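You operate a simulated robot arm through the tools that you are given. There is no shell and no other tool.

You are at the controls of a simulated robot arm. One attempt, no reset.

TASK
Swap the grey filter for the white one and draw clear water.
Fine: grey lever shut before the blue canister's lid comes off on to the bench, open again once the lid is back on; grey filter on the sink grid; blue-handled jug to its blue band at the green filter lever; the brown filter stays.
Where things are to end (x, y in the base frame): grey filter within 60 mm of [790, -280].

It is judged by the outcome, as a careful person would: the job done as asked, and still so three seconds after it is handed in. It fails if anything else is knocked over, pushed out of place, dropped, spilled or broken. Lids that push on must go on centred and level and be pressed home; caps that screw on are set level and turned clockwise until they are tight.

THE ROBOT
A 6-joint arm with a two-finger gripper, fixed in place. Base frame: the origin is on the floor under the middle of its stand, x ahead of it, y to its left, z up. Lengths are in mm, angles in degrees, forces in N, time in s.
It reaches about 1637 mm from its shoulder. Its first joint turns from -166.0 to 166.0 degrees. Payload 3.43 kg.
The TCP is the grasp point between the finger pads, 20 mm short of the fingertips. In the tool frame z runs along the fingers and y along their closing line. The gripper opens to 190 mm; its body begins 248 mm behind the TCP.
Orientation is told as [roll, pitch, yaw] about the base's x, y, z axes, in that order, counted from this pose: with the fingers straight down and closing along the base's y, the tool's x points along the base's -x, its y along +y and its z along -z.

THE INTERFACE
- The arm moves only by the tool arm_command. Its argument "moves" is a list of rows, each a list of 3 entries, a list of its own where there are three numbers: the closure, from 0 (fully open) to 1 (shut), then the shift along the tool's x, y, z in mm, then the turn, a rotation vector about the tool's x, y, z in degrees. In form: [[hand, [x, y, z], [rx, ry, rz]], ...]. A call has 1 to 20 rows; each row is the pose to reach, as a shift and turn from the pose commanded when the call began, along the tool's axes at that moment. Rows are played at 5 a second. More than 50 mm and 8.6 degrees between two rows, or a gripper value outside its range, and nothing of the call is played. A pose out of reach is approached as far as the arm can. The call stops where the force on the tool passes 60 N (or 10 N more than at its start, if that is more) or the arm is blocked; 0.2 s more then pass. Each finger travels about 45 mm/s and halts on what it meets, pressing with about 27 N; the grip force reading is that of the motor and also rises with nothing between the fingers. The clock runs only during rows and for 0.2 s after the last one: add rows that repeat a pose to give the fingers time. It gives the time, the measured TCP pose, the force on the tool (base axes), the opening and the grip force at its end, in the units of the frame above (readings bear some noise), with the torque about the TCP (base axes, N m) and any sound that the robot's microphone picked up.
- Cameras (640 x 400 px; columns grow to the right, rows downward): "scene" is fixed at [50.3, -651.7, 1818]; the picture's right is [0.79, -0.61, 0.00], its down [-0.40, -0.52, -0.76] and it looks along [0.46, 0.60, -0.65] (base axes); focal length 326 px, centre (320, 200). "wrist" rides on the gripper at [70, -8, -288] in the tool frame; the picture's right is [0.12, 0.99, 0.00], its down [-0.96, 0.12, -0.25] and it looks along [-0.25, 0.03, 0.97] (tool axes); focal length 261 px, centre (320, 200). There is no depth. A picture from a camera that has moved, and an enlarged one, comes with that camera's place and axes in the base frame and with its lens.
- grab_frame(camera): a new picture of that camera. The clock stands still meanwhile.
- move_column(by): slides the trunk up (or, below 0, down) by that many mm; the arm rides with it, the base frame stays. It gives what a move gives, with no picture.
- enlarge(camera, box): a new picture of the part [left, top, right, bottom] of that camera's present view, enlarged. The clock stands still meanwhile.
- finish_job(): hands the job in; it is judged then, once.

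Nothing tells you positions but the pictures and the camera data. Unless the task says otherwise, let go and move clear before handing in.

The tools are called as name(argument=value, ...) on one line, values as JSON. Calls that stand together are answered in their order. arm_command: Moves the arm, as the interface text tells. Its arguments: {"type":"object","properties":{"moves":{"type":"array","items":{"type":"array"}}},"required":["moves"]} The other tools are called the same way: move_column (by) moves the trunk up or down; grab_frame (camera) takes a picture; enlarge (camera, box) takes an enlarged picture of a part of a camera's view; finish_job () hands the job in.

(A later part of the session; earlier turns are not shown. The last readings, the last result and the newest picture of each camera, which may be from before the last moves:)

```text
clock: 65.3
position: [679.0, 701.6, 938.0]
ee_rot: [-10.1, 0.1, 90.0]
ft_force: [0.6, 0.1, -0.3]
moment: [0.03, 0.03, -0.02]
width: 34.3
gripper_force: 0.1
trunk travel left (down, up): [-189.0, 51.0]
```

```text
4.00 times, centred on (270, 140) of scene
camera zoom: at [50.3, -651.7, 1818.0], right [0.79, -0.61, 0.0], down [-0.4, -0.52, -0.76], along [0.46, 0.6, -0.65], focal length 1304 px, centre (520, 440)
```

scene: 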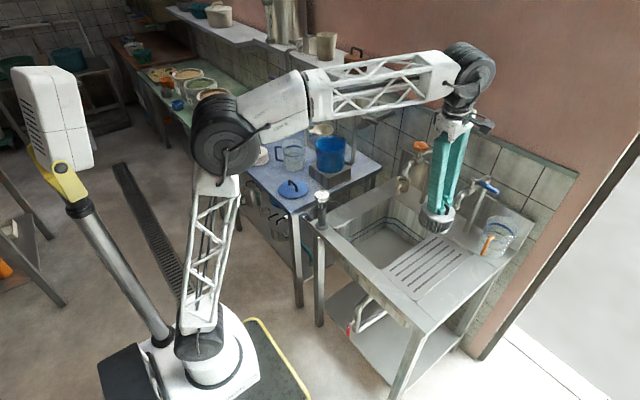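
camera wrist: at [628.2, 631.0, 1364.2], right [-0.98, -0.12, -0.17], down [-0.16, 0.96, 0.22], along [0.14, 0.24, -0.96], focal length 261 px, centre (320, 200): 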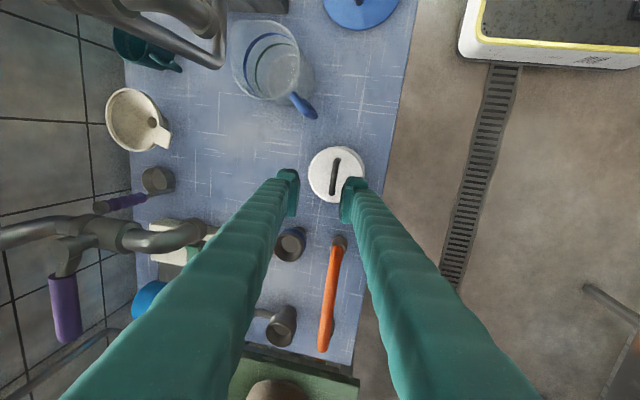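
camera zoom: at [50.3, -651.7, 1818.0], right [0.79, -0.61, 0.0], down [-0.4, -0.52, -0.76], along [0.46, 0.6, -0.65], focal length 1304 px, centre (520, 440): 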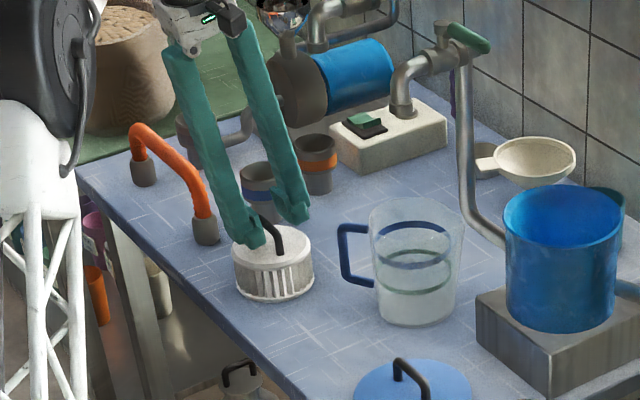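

Nearly aligned; the bar is about 2.5 mm nearer me than the finger centre. I'll correct and lower gently.

arm_command(moves=[[0.82, [0, 2.5, 4], [0, 0, 0]], [0.82, [0, 4, 9], [0, 0, 0]], [0.82, [0, 5, 13], [0, 0, 0]], [0.82, [0, 5.2, 15], [0, 0, 0]]])

enlarge(camera="wrist", box=[240, 110, 440, 250])

```text
clock: 66.3
position: [675.1, 702.0, 924.5]
ee_rot: [-10.2, 0.1, 90.1]
ft_force: [-1.5, 1.2, 9.8]
moment: [0.05, 0.25, -0.06]
width: 33.6
gripper_force: 0.1
trunk travel left (down, up): [-189.0, 51.0]
```

```text
2.86 times, centred on (340, 180) of wrist
camera zoom: at [632.2, 632.6, 1210.7], right [-0.98, -0.12, -0.18], down [-0.16, 0.96, 0.22], along [0.14, 0.25, -0.96], focal length 745 px, centre (263, 257)
```

zoom: 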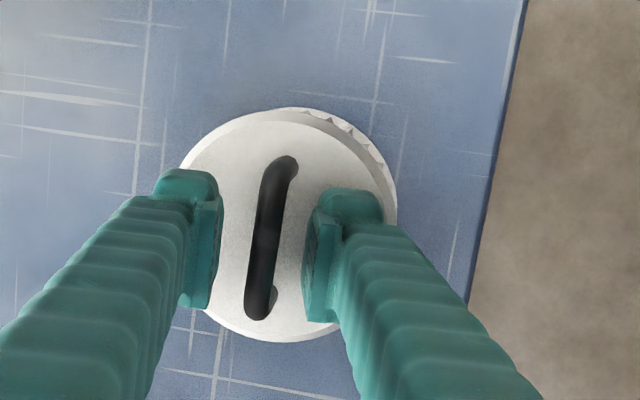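

Contact with the disc shows the same finger-to-bar layout as with the grey filter. I'll back up 3 mm and close.

arm_command(moves=[[0.82, [0, -0.5, -3], [0, 0, 0]], [0.85, [0, -0.5, -3], [0, 0, 0]], [0.9, [0, -0.5, -3], [0, 0, 0]], [0.95, [0, -0.5, -3], [0, 0, 0]], [1.0, [0, -0.5, -3], [0, 0, 0]], [1.0, [0, -0.5, -3], [0, 0, 0]], [1.0, [0, -0.5, -3], [0, 0, 0]]])

arm_command(moves=[[1, [0, -1.7, -10], [0, 0, 0]], [1, [0, -5.2, -30], [0, 0, 0]], [1, [0, -10.4, -60], [0, 0, 0]], [1, [0, -17.4, -100], [0, 0, 0]], [1, [0, -24.3, -140], [0, 0, 0]], [1, [0, -31.3, -180], [0, 0, 0]], [1, [0, -38.2, -220], [0, 0, 0]], [1, [0, -41, -236], [0, 0, 0]], [1, [0, -41, -236], [0, 0, 0]]])

grab_frame(camera="wrist")

enlarge(camera="scene", box=[200, 40, 380, 190])

```text
clock: 67.9
position: [675.0, 700.6, 925.3]
ee_rot: [-10.1, 0.1, 90.2]
ft_force: [0.3, 0.7, 0.4]
moment: [0.01, -0.01, 0.02]
width: 5.9
gripper_force: 26.6
trunk travel left (down, up): [-189.0, 51.0]
```

```text
clock: 69.9
position: [675.4, 702.5, 1163.5]
ee_rot: [-10.1, 0.1, 90.0]
ft_force: [0.9, 0.0, -0.8]
moment: [0.02, 0.02, -0.02]
width: 6.0
gripper_force: 27.4
trunk travel left (down, up): [-189.0, 51.0]
```

```text
taken
camera wrist: at [633.5, 632.9, 1451.0], right [-0.98, -0.12, -0.17], down [-0.16, 0.96, 0.22], along [0.14, 0.24, -0.96], focal length 261 px, centre (320, 200)
```

wrist: 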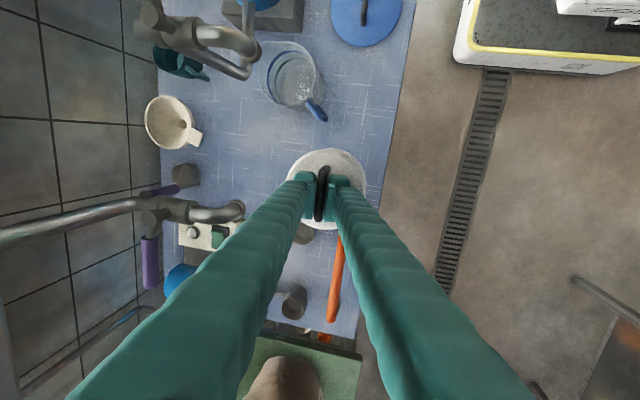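

```text
2.67 times, centred on (290, 115) of scene
camera zoom: at [50.3, -651.7, 1818.0], right [0.79, -0.61, 0.0], down [-0.4, -0.52, -0.76], along [0.46, 0.6, -0.65], focal length 869 px, centre (400, 427)
```

zoom: 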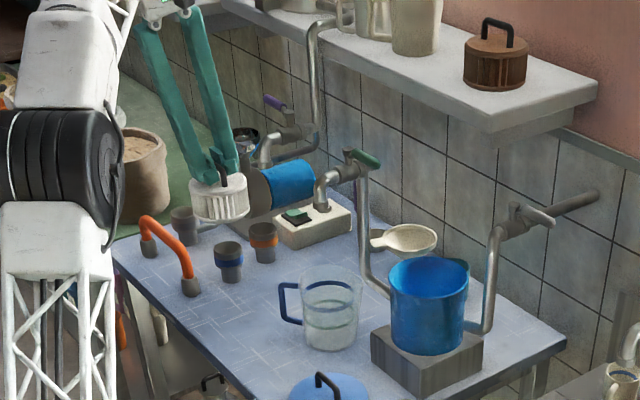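

The white filter is held level. I'll carry it back along the front of the bench and then in over the canister.

arm_command(moves=[[1, [15, 0, 0], [0, 0, 0]], [1, [50, 0, 0], [0, 0, 0]], [1, [95, 0, 0], [0, 0, 0]], [1, [140, 0, 0], [0, 0, 0]], [1, [185, 0, 0], [0, 0, 0]], [1, [230, 0, 0], [0, 0, 0]], [1, [275, -3, 0.5], [0, 0, 0]], [1, [310, -14.8, 2.6], [0, 0, 0]], [1, [335, -39.4, 6.9], [0, 0, 0]], [1, [345, -73.9, 13], [0, 0, 0]], [1, [346.5, -113.3, 20], [0, 0, 0]], [1, [347, -152.7, 26.9], [0, 0, 0]], [1, [347, -182.2, 32.1], [0, 0, 0]], [1, [347, -197, 34.7], [0, 0, 0]], [1, [347, -203.4, 35.8], [0, 0, 0]], [1, [347, -203.4, 35.8], [0, 0, 0]]])

grab_frame(camera="wrist")

enlarge(camera="scene", box=[280, 60, 400, 190])

```text
clock: 73.3
position: [880.8, 356.8, 1167.0]
ee_rot: [-10.1, 0.1, 90.0]
ft_force: [0.7, 0.0, -1.1]
moment: [0.0, 0.02, 0.01]
width: 6.1
gripper_force: 26.9
trunk travel left (down, up): [-189.0, 51.0]
```

```text
taken
camera wrist: at [839.2, 286.7, 1452.8], right [-0.98, -0.12, -0.17], down [-0.16, 0.96, 0.22], along [0.14, 0.24, -0.96], focal length 261 px, centre (320, 200)
```

wrist: 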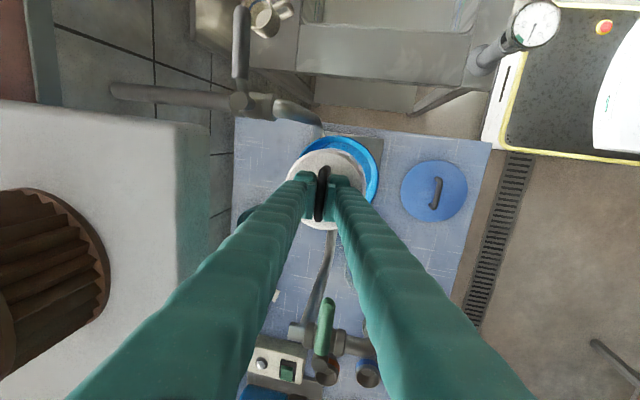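

```text
3.08 times, centred on (340, 125) of scene
camera zoom: at [50.3, -651.7, 1818.0], right [0.79, -0.61, 0.0], down [-0.4, -0.52, -0.76], along [0.46, 0.6, -0.65], focal length 1003 px, centre (258, 431)
```

zoom: 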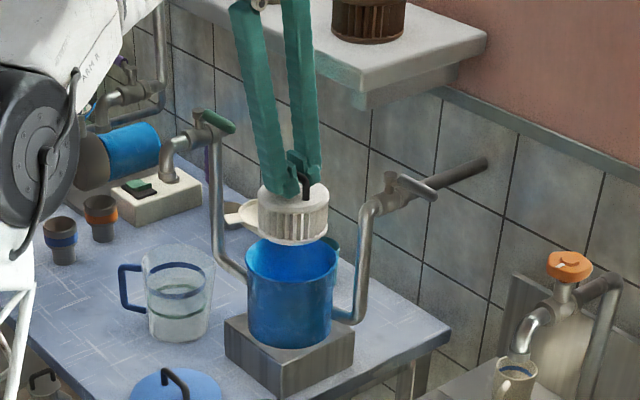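

The white filter hangs exactly where the grey one came out. I'll lower it to the rim and check alignment.

arm_command(moves=[[1, [0, 3, 20], [0, 0, 0]], [1, [0, 6, 38], [0, 0, 0]], [1, [0, 8, 50], [0, 0, 0]], [1, [0, 8, 50], [0, 0, 0]]])

enlarge(camera="wrist", box=[240, 110, 440, 250])

enlarge(camera="scene", box=[290, 90, 390, 180])

```text
clock: 74.3
position: [881.7, 356.9, 1116.4]
ee_rot: [-10.1, 0.2, 90.0]
ft_force: [-0.7, -0.4, -2.1]
moment: [-0.03, 0.0, 0.04]
width: 6.2
gripper_force: 26.9
trunk travel left (down, up): [-189.0, 51.0]
```

```text
2.86 times, centred on (340, 180) of wrist
camera zoom: at [840.2, 286.5, 1402.4], right [-0.98, -0.12, -0.17], down [-0.16, 0.96, 0.22], along [0.14, 0.24, -0.96], focal length 745 px, centre (263, 257)
```

zoom: 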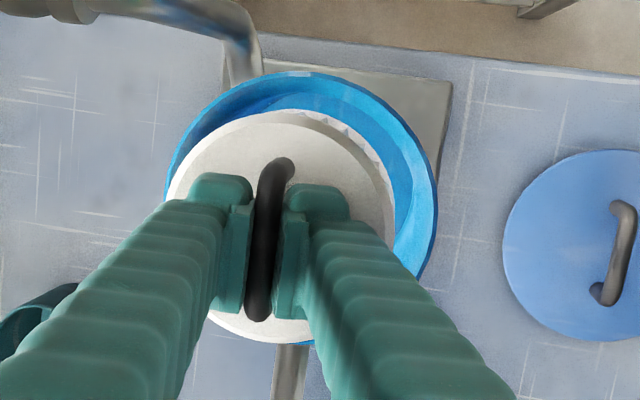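

```text
4.44 times, centred on (340, 135) of scene
camera zoom: at [50.3, -651.7, 1818.0], right [0.79, -0.61, 0.0], down [-0.4, -0.52, -0.76], along [0.46, 0.6, -0.65], focal length 1448 px, centre (231, 489)
```

zoom: 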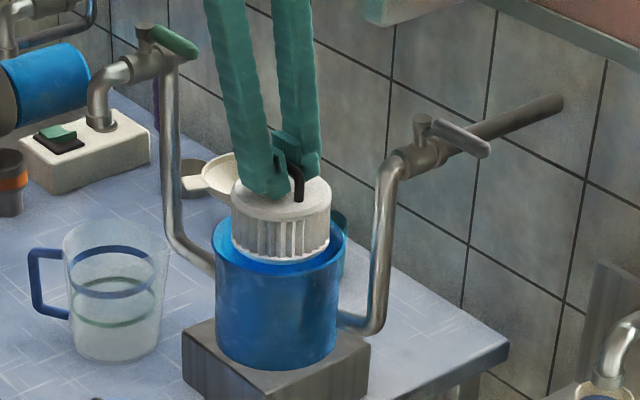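

It looks centred over the opening. I'll lower slowly into the canister.

arm_command(moves=[[1, [0, 1.7, 10], [0, 0, 0]], [1, [0, 3.5, 20], [0, 0, 0]], [1, [0, 5.2, 30], [0, 0, 0]], [1, [0, 7, 40], [0, 0, 0]]])

enlarge(camera="scene", box=[290, 90, 390, 180])

enlarge(camera="wrist", box=[240, 110, 440, 250])

```text
clock: 75.3
position: [881.7, 356.0, 1075.0]
ee_rot: [-10.1, 0.0, 90.2]
ft_force: [-0.2, 0.1, -1.4]
moment: [0.02, -0.03, 0.0]
width: 6.1
gripper_force: 26.6
trunk travel left (down, up): [-189.0, 51.0]
```

```text
4.44 times, centred on (340, 135) of scene
camera zoom: at [50.3, -651.7, 1818.0], right [0.79, -0.61, 0.0], down [-0.4, -0.52, -0.76], along [0.46, 0.6, -0.65], focal length 1448 px, centre (231, 489)
```

zoom: 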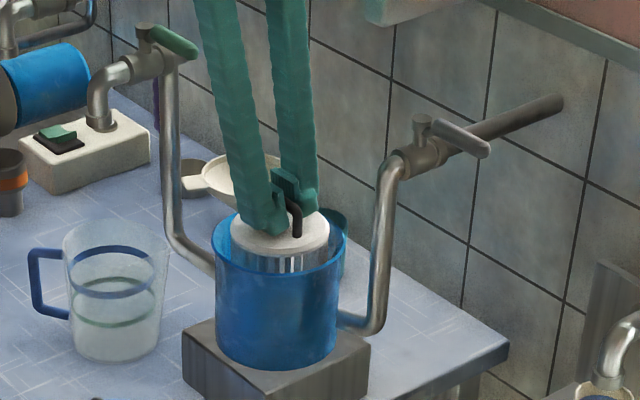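

```text
2.86 times, centred on (340, 180) of wrist
camera zoom: at [839.9, 286.8, 1361.7], right [-0.98, -0.12, -0.17], down [-0.16, 0.96, 0.22], along [0.14, 0.24, -0.96], focal length 745 px, centre (263, 257)
```

zoom: 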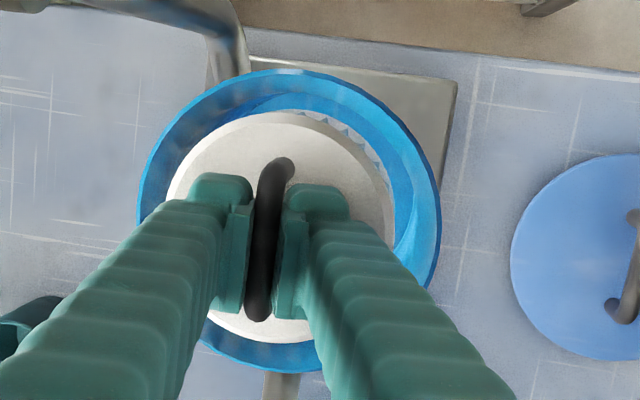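

It's entering freely and centred, so I'll continue down.

arm_command(moves=[[1, [0, 1.7, 10], [0, 0, 0]], [1, [0, 3.5, 20], [0, 0, 0]], [1, [0, 5.2, 30], [0, 0, 0]], [1, [0, 7, 40], [0, 0, 0]], [1, [0, 8.7, 50], [0, 0, 0]], [1, [0, 10, 57], [0, 0, 0]]])

arm_command(moves=[[1, [0, 0.3, 2], [0, 0, 0]], [1, [0, 0.7, 4], [0, 0, 0]]])

```text
clock: 76.7
position: [883.5, 354.8, 1017.7]
ee_rot: [-10.0, 0.2, 90.2]
ft_force: [0.1, 0.9, -1.4]
moment: [-0.01, -0.03, -0.01]
width: 6.0
gripper_force: 27.0
trunk travel left (down, up): [-189.0, 51.0]
```

```text
clock: 77.3
position: [882.7, 355.6, 1012.8]
ee_rot: [-10.1, 0.1, 90.2]
ft_force: [-0.6, 0.8, -1.3]
moment: [0.01, 0.05, 0.04]
width: 6.2
gripper_force: 27.0
trunk travel left (down, up): [-189.0, 51.0]
```

arm_command(moves=[[1, [0, 0.3, 2], [0, 0, 0]], [1, [0, 0.6, 3.5], [0, 0, 0]]])

arm_command(moves=[[1, [0, 0.2, 1.2], [0, 0, 0]], [1, [0, 0.4, 2.4], [0, 0, 0]]])

```text
clock: 77.9
position: [881.5, 354.5, 1008.8]
ee_rot: [-10.1, 0.1, 90.0]
ft_force: [-0.8, 0.7, -1.2]
moment: [0.02, 0.01, 0.01]
width: 6.2
gripper_force: 26.7
trunk travel left (down, up): [-189.0, 51.0]
```

```text
clock: 78.5
position: [882.9, 355.1, 1007.2]
ee_rot: [-10.1, 0.1, 90.0]
ft_force: [0.0, 0.3, -0.8]
moment: [0.03, -0.01, -0.02]
width: 6.3
gripper_force: 27.2
trunk travel left (down, up): [-189.0, 51.0]
```

arm_command(moves=[[1, [0, 0.2, 1.2], [0, 0, 0]], [1, [0, 0.4, 2.4], [0, 0, 0]]])

enlarge(camera="wrist", box=[240, 110, 440, 250])

```text
clock: 79.1
position: [882.0, 354.7, 1005.6]
ee_rot: [-10.2, 0.1, 90.0]
ft_force: [0.6, -0.7, 8.0]
moment: [-0.23, 0.04, -0.03]
width: 6.1
gripper_force: 27.0
trunk travel left (down, up): [-189.0, 51.0]
```

```text
2.86 times, centred on (340, 180) of wrist
camera zoom: at [840.0, 285.7, 1291.8], right [-0.98, -0.12, -0.18], down [-0.16, 0.96, 0.22], along [0.14, 0.24, -0.96], focal length 745 px, centre (263, 257)
```

zoom: 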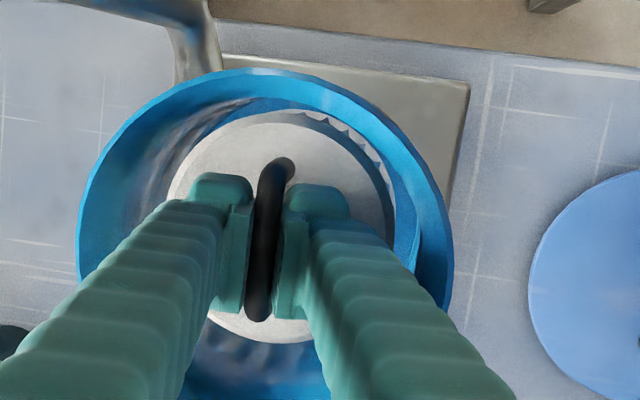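

The white filter is seated at the same height the grey one was, with an 8 N contact. I'll release and rise straight up.

arm_command(moves=[[0.95, [0, -0.2, -1], [0, 0, 0]], [0.9, [0, -0.2, -1], [0, 0, 0]], [0.85, [0, -0.2, -1], [0, 0, 0]], [0.82, [0, -0.2, -1], [0, 0, 0]], [0.82, [0, -0.2, -1], [0, 0, 0]]])

arm_command(moves=[[0.82, [0, -1.7, -10], [0, 0, 0]], [0.82, [0, -4.3, -25], [0, 0, 0]], [0.82, [0, -8.7, -50], [0, 0, 0]], [0.82, [0, -13.9, -80], [0, 0, 0]], [0.8, [0, -20.8, -120], [0, 0, 0]], [0.7, [0, -27.8, -160], [0, 0, 0]], [0.6, [0, -27.8, -160], [0, 0, 0]], [0.4, [0, -27.8, -160], [0, 0, 0]], [0.3, [0, -27.8, -160], [0, 0, 0]]])

grab_frame(camera="wrist")

enlarge(camera="wrist", box=[270, 110, 390, 230])

enlarge(camera="scene", box=[290, 90, 390, 180])

```text
clock: 80.3
position: [882.2, 355.3, 1004.6]
ee_rot: [-10.2, 0.1, 90.1]
ft_force: [-1.3, 0.4, 0.7]
moment: [0.02, 0.0, -0.01]
width: 34.0
gripper_force: 0.1
trunk travel left (down, up): [-189.0, 51.0]
```

```text
clock: 82.3
position: [882.5, 355.8, 1168.3]
ee_rot: [-10.2, 0.1, 89.9]
ft_force: [-0.2, 0.6, 0.4]
moment: [0.03, 0.0, 0.01]
width: 123.0
gripper_force: 0.0
trunk travel left (down, up): [-189.0, 51.0]
```

```text
taken
camera wrist: at [840.2, 286.5, 1454.6], right [-0.98, -0.12, -0.17], down [-0.16, 0.96, 0.22], along [0.14, 0.24, -0.96], focal length 261 px, centre (320, 200)
```

wrist: 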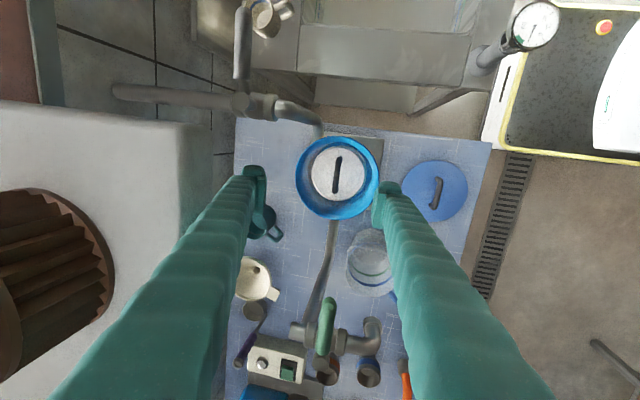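

```text
3.33 times, centred on (330, 170) of wrist
camera zoom: at [840.2, 286.5, 1454.6], right [-0.98, -0.12, -0.17], down [-0.16, 0.96, 0.22], along [0.14, 0.24, -0.96], focal length 869 px, centre (287, 300)
```

zoom: 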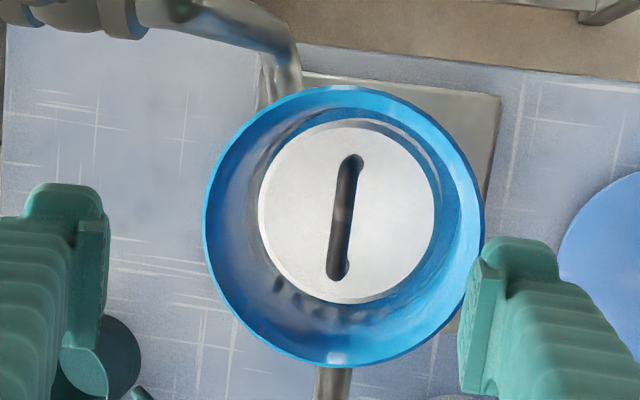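

```text
4.44 times, centred on (340, 135) of scene
camera zoom: at [50.3, -651.7, 1818.0], right [0.79, -0.61, 0.0], down [-0.4, -0.52, -0.76], along [0.46, 0.6, -0.65], focal length 1448 px, centre (231, 489)
```

zoom: 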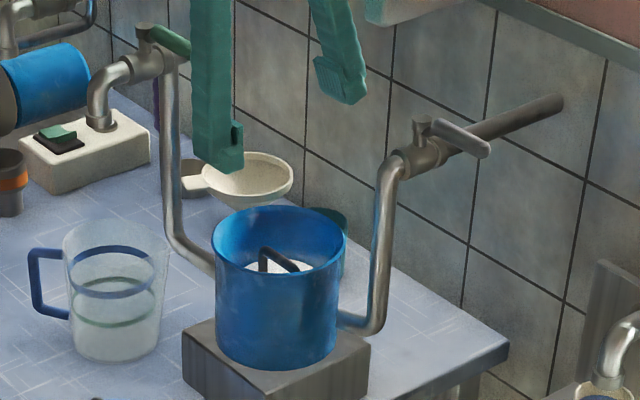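

The white filter sits centred in the canister. I'll turn the hand back to its first orientation and go to the lid at (682, 380).

arm_command(moves=[[0.37, [0, 10, -1.8], [0, 0, 7.5]], [0.37, [-2, 30, -5.3], [0, 0, 15]], [0.37, [-4, 50, -8.8], [0, 0, 22.5]], [0.37, [-6, 70, -12.3], [0, 0, 30]], [0.37, [-8, 90, -15.9], [0, 0, 37.5]], [0.37, [-10, 108, -19], [0, 0, 45]], [0.37, [-12, 126, -22.2], [0, 0, 52.5]], [0.37, [-14, 144, -25.4], [0, 0, 60]], [0.37, [-17, 162, -28.5], [0, 0, 67.5]], [0.37, [-20, 178, -31.4], [0, 0, 75]], [0.37, [-22, 190, -33.5], [0, 0, 82.5]], [0.37, [-24, 197, -34.7], [0, 0, 90]], [0.37, [-24, 197, -34.7], [0, 0, 90]]])

arm_command(moves=[[0.37, [5, 0, 30], [0, -1.5, 0]], [0.37, [12, 0, 70], [0, -3, 0]], [0.37, [20, 0, 115], [0, -4.5, 0]], [0.37, [28, 0, 160], [0, -5, 0]], [0.37, [35.6, 0, 202], [0, -5, 0]], [0.37, [35.6, 0, 202], [0, -5, 0]]])

enlarge(camera="wrist", box=[220, 100, 420, 260])

```text
clock: 85.1
position: [680.9, 380.8, 1167.5]
ee_rot: [-0.1, -10.0, 0.0]
ft_force: [1.0, -0.2, -0.3]
moment: [-0.02, -0.01, 0.02]
width: 119.8
gripper_force: 0.0
trunk travel left (down, up): [-189.0, 51.0]
```

```text
clock: 86.5
position: [683.4, 379.6, 963.8]
ee_rot: [-0.2, -15.1, 0.0]
ft_force: [0.2, -0.1, -0.1]
moment: [0.02, -0.01, 0.01]
width: 119.7
gripper_force: 0.0
trunk travel left (down, up): [-189.0, 51.0]
```

```text
2.50 times, centred on (320, 180) of wrist
camera zoom: at [541.0, 372.3, 1224.1], right [-0.12, 0.99, -0.03], down [0.86, 0.12, 0.49], along [0.49, 0.03, -0.87], focal length 652 px, centre (320, 250)
```

zoom: 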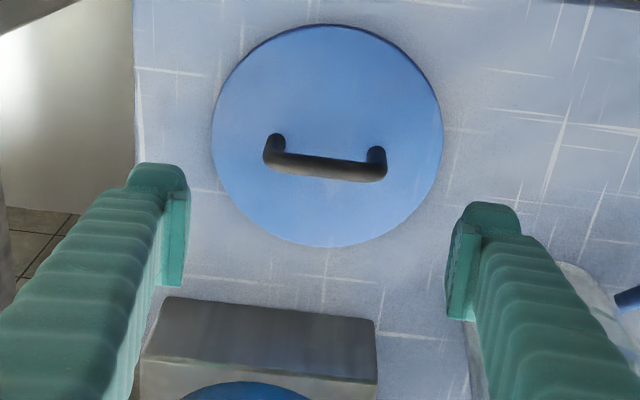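

I'll descend to the same pose at which I released the lid.

arm_command(moves=[[0.37, [8, 0, 28], [0, 0, 0]], [0.37, [15, 0.3, 54], [0, 0, 0]], [0.37, [20, 0.3, 72], [0, 0, 0]], [0.37, [23, 0.3, 81], [0, 0, 0]], [0.37, [23, 0.3, 81], [0, 0, 0]]])

enlarge(camera="wrist", box=[240, 100, 400, 260])

```text
clock: 87.7
position: [682.9, 379.5, 878.9]
ee_rot: [-0.1, -15.1, 0.1]
ft_force: [-0.1, 0.3, 0.3]
moment: [0.01, 0.01, -0.01]
width: 119.8
gripper_force: 0.0
trunk travel left (down, up): [-189.0, 51.0]
```

```text
2.50 times, centred on (320, 180) of wrist
camera zoom: at [539.6, 371.5, 1139.4], right [-0.12, 0.99, -0.03], down [0.86, 0.12, 0.49], along [0.49, 0.03, -0.87], focal length 652 px, centre (320, 250)
```

zoom: 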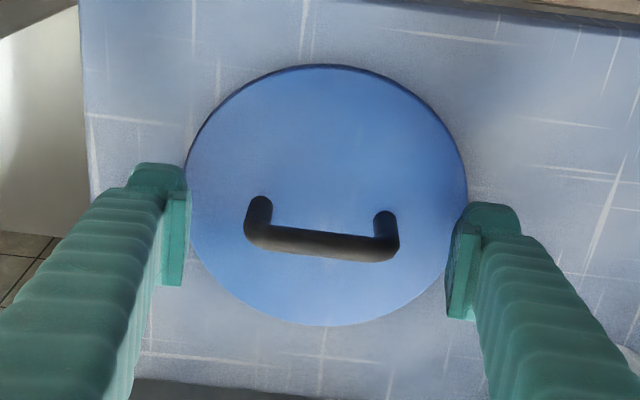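

The pose matches the earlier one. I'll grip and lift the lid.

arm_command(moves=[[0.5, [0, 0, 0], [0, 0, 0]], [0.6, [0, 0, 0], [0, 0, 0]], [0.7, [0, 0, 0], [0, 0, 0]], [0.8, [0, 0, 0], [0, 0, 0]], [0.8, [0, 0, 0], [0, 0, 0]], [0.8, [0, 0, 0], [0, 0, 0]]])

arm_command(moves=[[0.8, [-2, 0, -7.7], [0, 0, 0]], [0.8, [-6, 0, -22], [0, 0, 0]], [0.8, [-14, 0, -52], [0, 0, 0]], [0.8, [-25, 0, -93], [0, 0, 0]], [0.8, [-36, 0, -135], [0, 0, 0]], [0.8, [-48, 0, -178], [0, 0, 0]], [0.8, [-58, 0, -217], [0, 0, 0]], [0.8, [-67.5, 0, -252], [0, 0, 0]], [0.8, [-67.5, 0, -252], [0, 0, 0]]])

enlarge(camera="wrist", box=[240, 100, 400, 260])

enlarge(camera="scene", box=[230, 80, 370, 190])

```text
clock: 89.1
position: [682.5, 379.3, 878.4]
ee_rot: [-0.1, -15.2, 0.1]
ft_force: [0.4, 1.1, -0.4]
moment: [-0.01, 0.0, 0.0]
width: 70.3
gripper_force: 27.0
trunk travel left (down, up): [-189.0, 51.0]
```

```text
clock: 91.1
position: [680.8, 378.1, 1139.7]
ee_rot: [-0.1, -15.1, 0.1]
ft_force: [0.0, -0.1, -0.7]
moment: [0.04, 0.01, 0.01]
width: 70.5
gripper_force: 26.3
trunk travel left (down, up): [-189.0, 51.0]
```

```text
2.50 times, centred on (320, 180) of wrist
camera zoom: at [537.2, 371.2, 1400.3], right [-0.12, 0.99, -0.03], down [0.86, 0.12, 0.49], along [0.49, 0.03, -0.87], focal length 652 px, centre (320, 250)
```

zoom: 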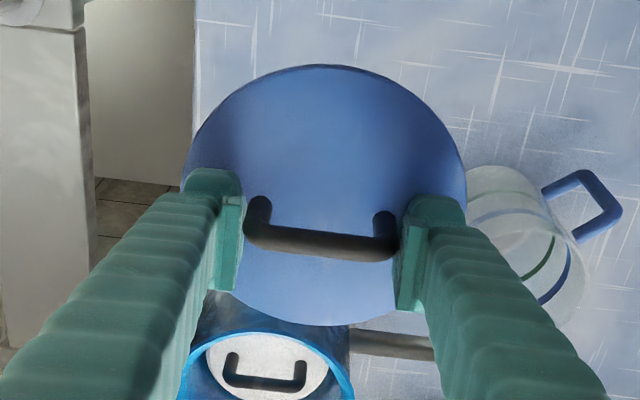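

```text
3.64 times, centred on (300, 135) of scene
camera zoom: at [50.3, -651.7, 1818.0], right [0.79, -0.61, 0.0], down [-0.4, -0.52, -0.76], along [0.46, 0.6, -0.65], focal length 1185 px, centre (393, 436)
```

zoom: 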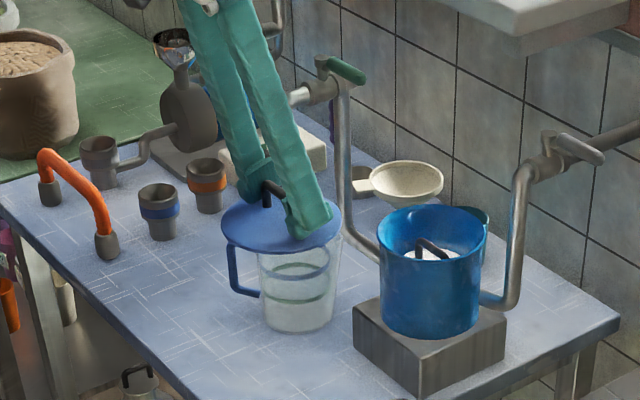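

The lid hangs level with the same grip as before. I'll carry it back over the canister.

arm_command(moves=[[0.8, [-15, -2, 4], [0, 0, 0]], [0.8, [-45, -6, 12], [0, 0, 0]], [0.8, [-80, -10, 21.4], [0, 0, 0]], [0.8, [-115, -14, 30.8], [0, 0, 0]], [0.8, [-150, -18, 40.2], [0, 0, 0]], [0.8, [-178, -21.5, 47.7], [0, 0, 0]], [0.8, [-194.2, -23.3, 52], [0, 0, 0]], [0.8, [-194.2, -23.3, 52], [0, 0, 0]], [0.8, [-194.2, -23.3, 52], [0, 0, 0]]])

grab_frame(camera="wrist")

enlarge(camera="scene", box=[290, 80, 390, 180])

```text
clock: 93.1
position: [881.1, 355.5, 1138.7]
ee_rot: [-0.2, -15.1, 0.1]
ft_force: [-0.2, 0.0, -0.9]
moment: [0.0, 0.0, 0.02]
width: 70.4
gripper_force: 27.0
trunk travel left (down, up): [-189.0, 51.0]
```

```text
taken
camera wrist: at [738.2, 348.2, 1399.2], right [-0.12, 0.99, -0.03], down [0.86, 0.12, 0.49], along [0.49, 0.03, -0.87], focal length 261 px, centre (320, 200)
```

wrist: 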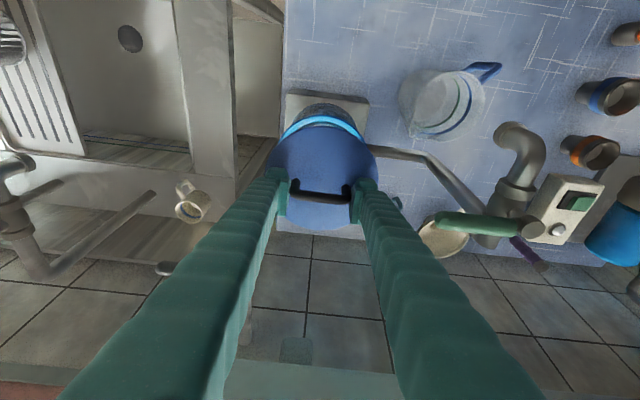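

```text
4.00 times, centred on (340, 130) of scene
camera zoom: at [50.3, -651.7, 1818.0], right [0.79, -0.61, 0.0], down [-0.4, -0.52, -0.76], along [0.46, 0.6, -0.65], focal length 1304 px, centre (240, 480)
```

zoom: 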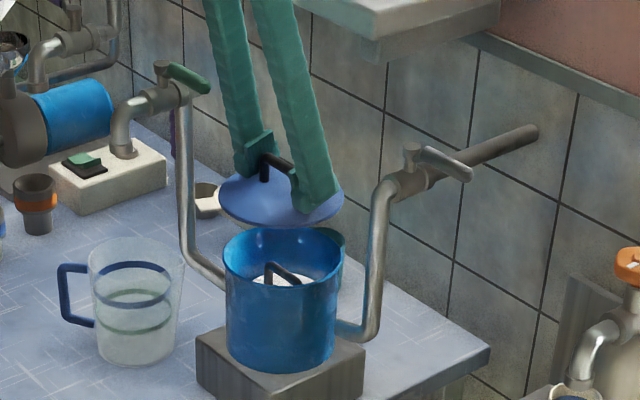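

By comparison with the removal picture I'm about 2 mm short in x. I'll correct that and lower to just above the rim.

arm_command(moves=[[0.8, [1, 0.4, 15], [0, 0, 0]], [0.8, [6, 0.8, 32], [0, 0, 0]], [0.8, [11, 0.8, 49], [0, 0, 0]], [0.8, [13.3, 0.8, 57.5], [0, 0, 0]], [0.8, [13.3, 0.8, 57.5], [0, 0, 0]]])

enlarge(camera="scene", box=[290, 100, 390, 190])

enlarge(camera="wrist", box=[220, 80, 420, 240])

```text
clock: 94.3
position: [883.6, 355.8, 1082.2]
ee_rot: [-0.1, -15.1, 0.1]
ft_force: [-0.4, 0.2, -0.7]
moment: [0.03, 0.01, 0.02]
width: 70.5
gripper_force: 26.6
trunk travel left (down, up): [-189.0, 51.0]
```

```text
4.44 times, centred on (340, 145) of scene
camera zoom: at [50.3, -651.7, 1818.0], right [0.79, -0.61, 0.0], down [-0.4, -0.52, -0.76], along [0.46, 0.6, -0.65], focal length 1448 px, centre (231, 444)
```

zoom: 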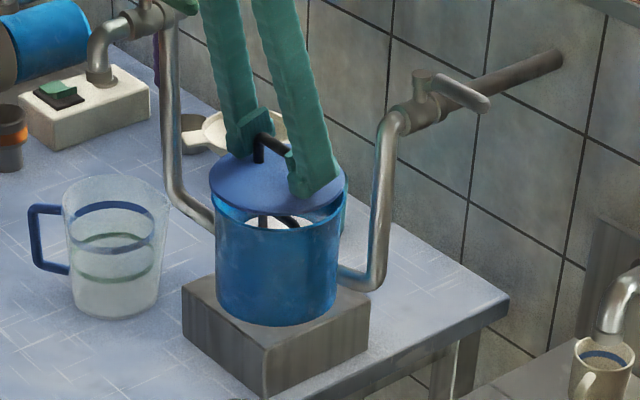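

```text
2.50 times, centred on (320, 160) of wrist
camera zoom: at [740.7, 349.2, 1341.3], right [-0.12, 0.99, -0.03], down [0.86, 0.12, 0.49], along [0.49, 0.03, -0.87], focal length 652 px, centre (320, 300)
```

zoom: 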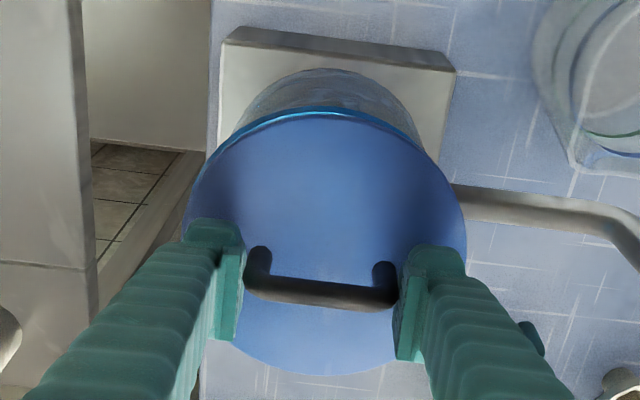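

Aligned as at removal. I'll lower gently onto the rim.

arm_command(moves=[[0.8, [1.3, 0.2, 4.8], [0, 0, 0]], [0.8, [2.6, 0.2, 9.7], [0, 0, 0]], [0.8, [3.6, 0.2, 13.5], [0, 0, 0]], [0.8, [4.3, 0.2, 16], [0, 0, 0]]])

arm_command(moves=[[0.8, [0.4, 0, 1.5], [0, 0, 0]], [0.8, [0.8, 0, 3], [0, 0, 0]]])

enlarge(camera="scene", box=[300, 110, 370, 180])

```text
clock: 95.3
position: [882.7, 358.0, 1063.7]
ee_rot: [-0.1, -15.1, 0.1]
ft_force: [-0.9, -0.7, 0.5]
moment: [0.02, -0.02, 0.01]
width: 70.5
gripper_force: 26.9
trunk travel left (down, up): [-189.0, 51.0]
```

```text
clock: 95.9
position: [884.0, 358.0, 1061.9]
ee_rot: [-0.2, -15.3, 0.2]
ft_force: [1.4, 1.0, 17.9]
moment: [-0.01, 0.49, 0.03]
width: 70.4
gripper_force: 26.7
trunk travel left (down, up): [-189.0, 51.0]
```

```text
5.71 times, centred on (335, 145) of scene
camera zoom: at [50.3, -651.7, 1818.0], right [0.79, -0.61, 0.0], down [-0.4, -0.52, -0.76], along [0.46, 0.6, -0.65], focal length 1862 px, centre (234, 514)
```

zoom: 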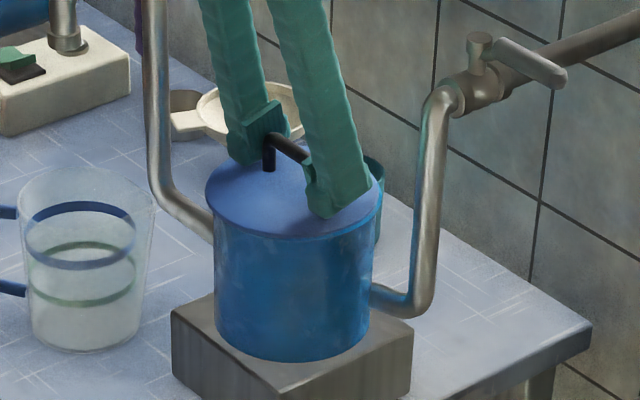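

The lid touched the rim, but it may be about 2 mm off in y. I'll zoom in to compare the overhang on each side.

enlarge(camera="scene", box=[310, 125, 360, 165])

enlarge(camera="wrist", box=[260, 90, 380, 210])

```text
10.00 times, centred on (335, 145) of scene
camera zoom: at [50.3, -651.7, 1818.0], right [0.79, -0.61, 0.0], down [-0.4, -0.52, -0.76], along [0.46, 0.6, -0.65], focal length 3259 px, centre (170, 750)
```

zoom: 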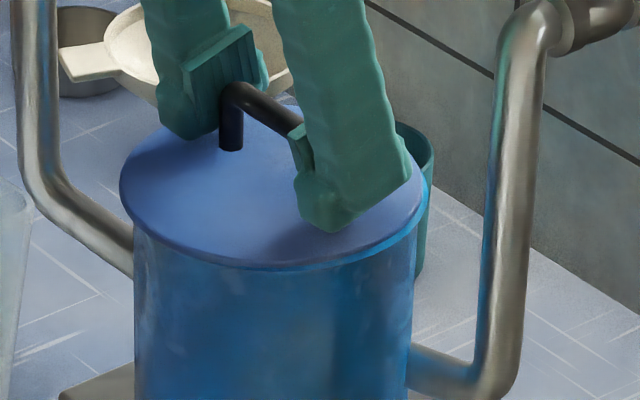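

```text
3.33 times, centred on (320, 150) of wrist
camera zoom: at [739.9, 349.3, 1323.4], right [-0.12, 0.99, -0.03], down [0.86, 0.12, 0.49], along [0.49, 0.03, -0.87], focal length 869 px, centre (320, 367)
```

zoom: 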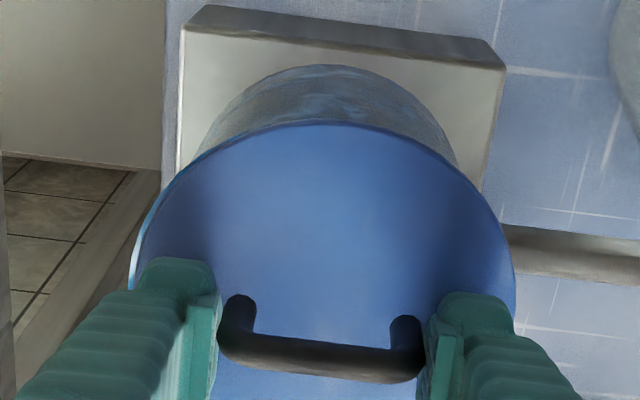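

The lid looks centred to within about 1–2 mm. I'll lift 4 mm, nudge −1.2 mm in y and +0.7 mm in x, and set it down again.

arm_command(moves=[[0.8, [-1.0, 0, -3.9], [0, 0, 0]], [0.8, [-1.7, -1.2, -3.7], [0, 0, 0]], [0.8, [-1.7, -1.2, -3.7], [0, 0, 0]]])

arm_command(moves=[[0.8, [0.4, 0, 1.5], [0, 0, 0]], [0.8, [0.8, 0, 3], [0, 0, 0]]])

enlarge(camera="scene", box=[310, 125, 360, 165])

enlarge(camera="wrist", box=[260, 90, 380, 210])

```text
clock: 96.7
position: [883.5, 356.4, 1064.8]
ee_rot: [-0.1, -15.1, 0.1]
ft_force: [0.8, -0.4, -0.7]
moment: [0.0, -0.03, -0.02]
width: 70.7
gripper_force: 27.2
trunk travel left (down, up): [-189.0, 51.0]
```

```text
clock: 97.3
position: [883.4, 355.5, 1062.8]
ee_rot: [-0.1, -15.4, 0.1]
ft_force: [3.9, 1.9, 15.7]
moment: [-0.07, 0.45, -0.03]
width: 70.5
gripper_force: 26.9
trunk travel left (down, up): [-189.0, 51.0]
```

```text
10.00 times, centred on (335, 145) of scene
camera zoom: at [50.3, -651.7, 1818.0], right [0.79, -0.61, 0.0], down [-0.4, -0.52, -0.76], along [0.46, 0.6, -0.65], focal length 3259 px, centre (170, 750)
```

zoom: 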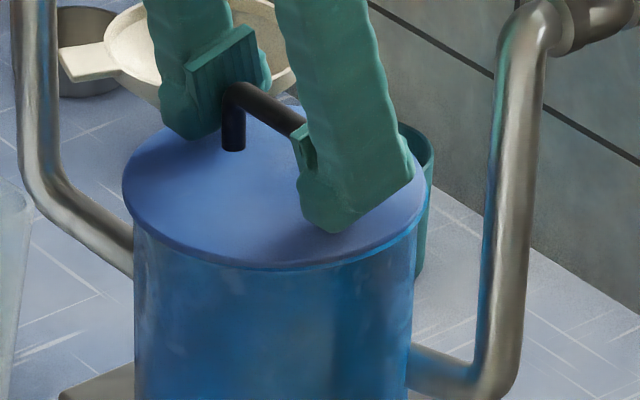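

```text
3.33 times, centred on (320, 150) of wrist
camera zoom: at [740.7, 348.4, 1323.4], right [-0.12, 0.99, -0.03], down [0.86, 0.12, 0.49], along [0.49, 0.03, -0.87], focal length 869 px, centre (320, 367)
```

zoom: 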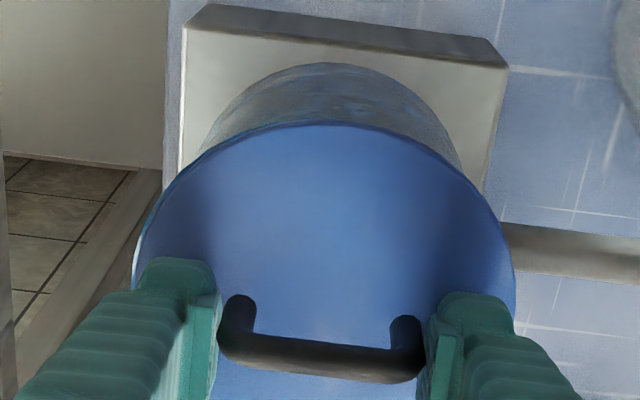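

The lid is now centred on the rim. I'll let go, rise, close the fingers and reduce the tilt so I can press down on the handle.

arm_command(moves=[[0.7, [0, 0, 0], [0, 0, 0]], [0.55, [0, 0, 0], [0, 0, 0]], [0.37, [0, 0, 0], [0, 0, 0]], [0.37, [0, 0, 0], [0, 0, 0]], [0.37, [-3, 0, -11], [0, 0, 0]], [0.37, [-8, 0, -30], [0, 0, 0]], [0.37, [-16, 0, -60], [0, 0, 0]], [0.6, [-18, 0, -68], [0, 0, 0]], [0.8, [-18, 0, -68], [0, 0, 0]], [1, [-18, 0, -68], [0, 0, 0]], [1, [-18, 0, -68], [0, 0, 0]], [1, [-18, 0, -68], [0, 0, 0]], [1, [-18, 0, -68], [0, 0, 0]]])

enlarge(camera="scene", box=[300, 100, 370, 180])

enlarge(camera="wrist", box=[220, 80, 420, 240])

```text
clock: 100.1
position: [883.4, 356.5, 1132.3]
ee_rot: [-0.1, -15.1, 0.0]
ft_force: [-0.8, -0.1, -0.5]
moment: [-0.02, 0.0, -0.02]
width: 0.0
gripper_force: 3.0
trunk travel left (down, up): [-189.0, 51.0]
```

```text
5.00 times, centred on (335, 140) of scene
camera zoom: at [50.3, -651.7, 1818.0], right [0.79, -0.61, 0.0], down [-0.4, -0.52, -0.76], along [0.46, 0.6, -0.65], focal length 1629 px, centre (245, 500)
```

zoom: 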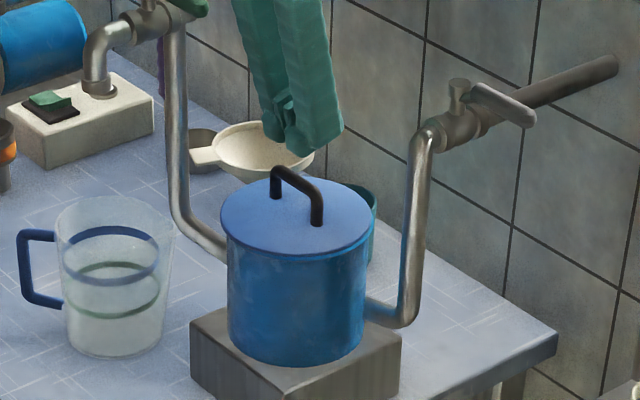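

```text
2.50 times, centred on (320, 160) of wrist
camera zoom: at [740.4, 349.2, 1393.0], right [-0.12, 0.99, -0.03], down [0.86, 0.12, 0.49], along [0.49, 0.03, -0.87], focal length 652 px, centre (320, 300)
```

zoom: 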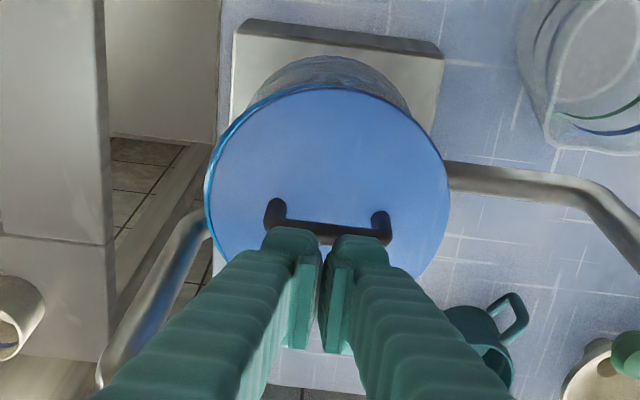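

The lid is seated and level. I'll straighten to 8° tilt and come down just above the handle bar's middle.

arm_command(moves=[[1, [6, 0, 10], [0, 3.5, 0]], [1, [12, 0, 25], [0, 7, 0]], [1, [12, 0, 28], [0, 7, 0]]])

enlarge(camera="wrist", box=[220, 80, 420, 240])

enlarge(camera="scene", box=[290, 40, 390, 180])

```text
clock: 100.9
position: [878.9, 354.0, 1100.9]
ee_rot: [-0.1, -8.0, 0.0]
ft_force: [0.6, 0.2, -0.9]
moment: [0.0, 0.05, -0.03]
width: 0.0
gripper_force: 26.7
trunk travel left (down, up): [-189.0, 51.0]
```

```text
2.50 times, centred on (320, 160) of wrist
camera zoom: at [768.6, 348.1, 1378.4], right [-0.12, 0.99, -0.02], down [0.92, 0.12, 0.38], along [0.38, 0.03, -0.92], focal length 652 px, centre (320, 300)
```

zoom: 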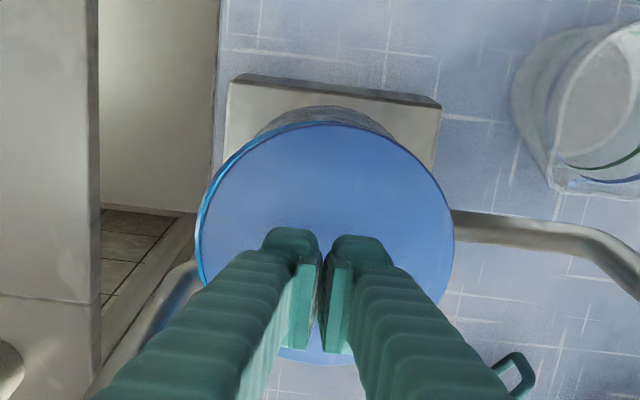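

```text
2.86 times, centred on (340, 110) of scene
camera zoom: at [50.3, -651.7, 1818.0], right [0.79, -0.61, 0.0], down [-0.4, -0.52, -0.76], along [0.46, 0.6, -0.65], focal length 931 px, centre (263, 457)
```

zoom: 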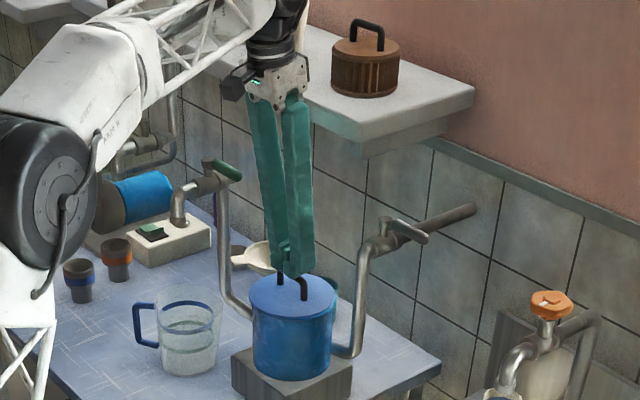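

I'll press down step by step until about 40 N.

arm_command(moves=[[1, [0.6, 0.5, 4], [0, 0, 0]], [1, [1.1, 1, 8], [0, 0, 0]], [1, [1.3, 1, 9.5], [0, 0, 0]]])

arm_command(moves=[[1, [0.15, 0, 1], [0, 0, 0]], [1, [0.3, 0, 2], [0, 0, 0]]])

```text
clock: 101.7
position: [880.3, 357.7, 1095.5]
ee_rot: [0.0, -8.4, -0.1]
ft_force: [1.3, -1.5, 21.4]
moment: [0.01, -0.06, 0.01]
width: 5.9
gripper_force: 26.7
trunk travel left (down, up): [-189.0, 51.0]
```

```text
clock: 102.3
position: [879.2, 357.0, 1093.5]
ee_rot: [0.0, -8.5, 0.1]
ft_force: [10.0, 4.8, 53.7]
moment: [0.08, -0.27, -0.01]
width: 5.8
gripper_force: 26.6
trunk travel left (down, up): [-189.0, 51.0]
```

Pressed with about 54 N at the handle's middle. I'll back up and inspect the lid.

arm_command(moves=[[1, [-0.3, 0, -2], [0, 0, 0]], [1, [-1.4, 0, -10], [0, 0, 0]], [1, [-4.2, 0, -30], [0, 0, 0]], [1, [-8.3, 0, -60], [0, 0, 0]], [0.8, [-8.3, 0, -60], [0, 0, 0]]])

enlarge(camera="scene", box=[310, 125, 360, 165])

enlarge(camera="wrist", box=[240, 80, 420, 240])

```text
clock: 103.5
position: [878.9, 358.2, 1152.4]
ee_rot: [-0.1, -8.1, 0.0]
ft_force: [0.2, 0.4, 0.5]
moment: [0.02, -0.01, -0.01]
width: 34.1
gripper_force: 0.0
trunk travel left (down, up): [-189.0, 51.0]
```

```text
10.00 times, centred on (335, 145) of scene
camera zoom: at [50.3, -651.7, 1818.0], right [0.79, -0.61, 0.0], down [-0.4, -0.52, -0.76], along [0.46, 0.6, -0.65], focal length 3259 px, centre (170, 750)
```

zoom: 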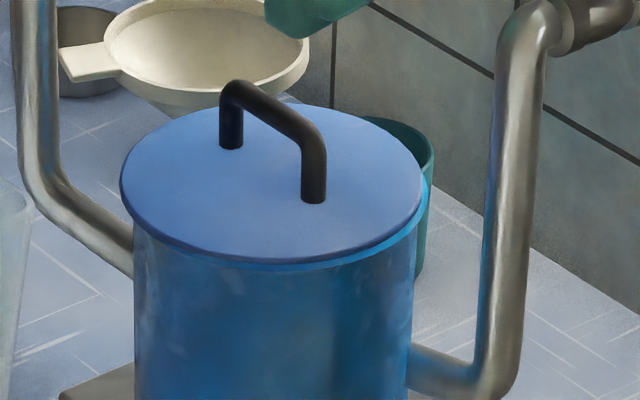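

```text
2.50 times, centred on (330, 160) of wrist
camera zoom: at [768.5, 350.3, 1428.0], right [-0.12, 0.99, -0.02], down [0.92, 0.12, 0.38], along [0.38, 0.03, -0.92], focal length 652 px, centre (295, 300)
```

zoom: 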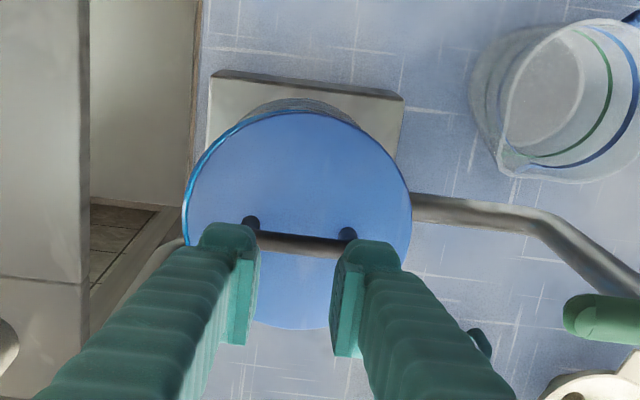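

In the wrist view a sliver of bright rim shows on the lid's −y side, so the lid may sit a few mm off centre. I'll open the fingers for a clear look.

arm_command(moves=[[0.6, [0, -3, -5], [0, 0, 0]], [0.4, [0, -3, -10], [0, 0, 0]], [0.2, [10, -3, -15], [0, 0, 0]], [0, [20, -3, -15], [0, 0, 0]], [0, [30, -3, -15], [0, 0, 0]], [0, [30, -3, -15], [0, 0, 0]], [0, [30, -3, -15], [0, 0, 0]]])

enlarge(camera="wrist", box=[260, 90, 380, 210])

grab_frame(camera="wrist")

```text
clock: 105.1
position: [846.9, 352.2, 1160.4]
ee_rot: [-0.2, -8.1, -0.1]
ft_force: [-7.2, -15.1, -8.0]
moment: [-0.15, -0.26, 0.72]
width: 165.0
gripper_force: 0.1
trunk travel left (down, up): [-189.0, 51.0]
```

```text
3.33 times, centred on (320, 150) of wrist
camera zoom: at [737.8, 344.8, 1437.5], right [-0.12, 0.99, -0.02], down [0.92, 0.12, 0.38], along [0.38, 0.03, -0.93], focal length 869 px, centre (320, 367)
```

zoom: 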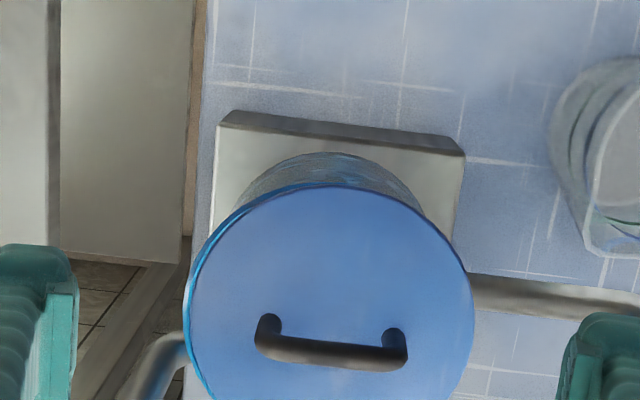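

```text
taken
camera wrist: at [737.8, 344.8, 1437.5], right [-0.12, 0.99, -0.02], down [0.92, 0.12, 0.38], along [0.38, 0.03, -0.93], focal length 261 px, centre (320, 200)
```

wrist: 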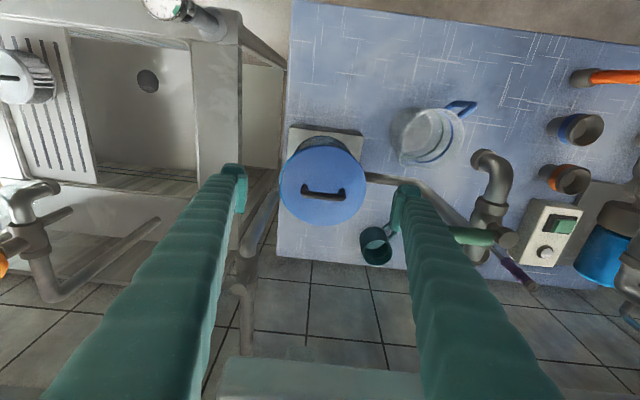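

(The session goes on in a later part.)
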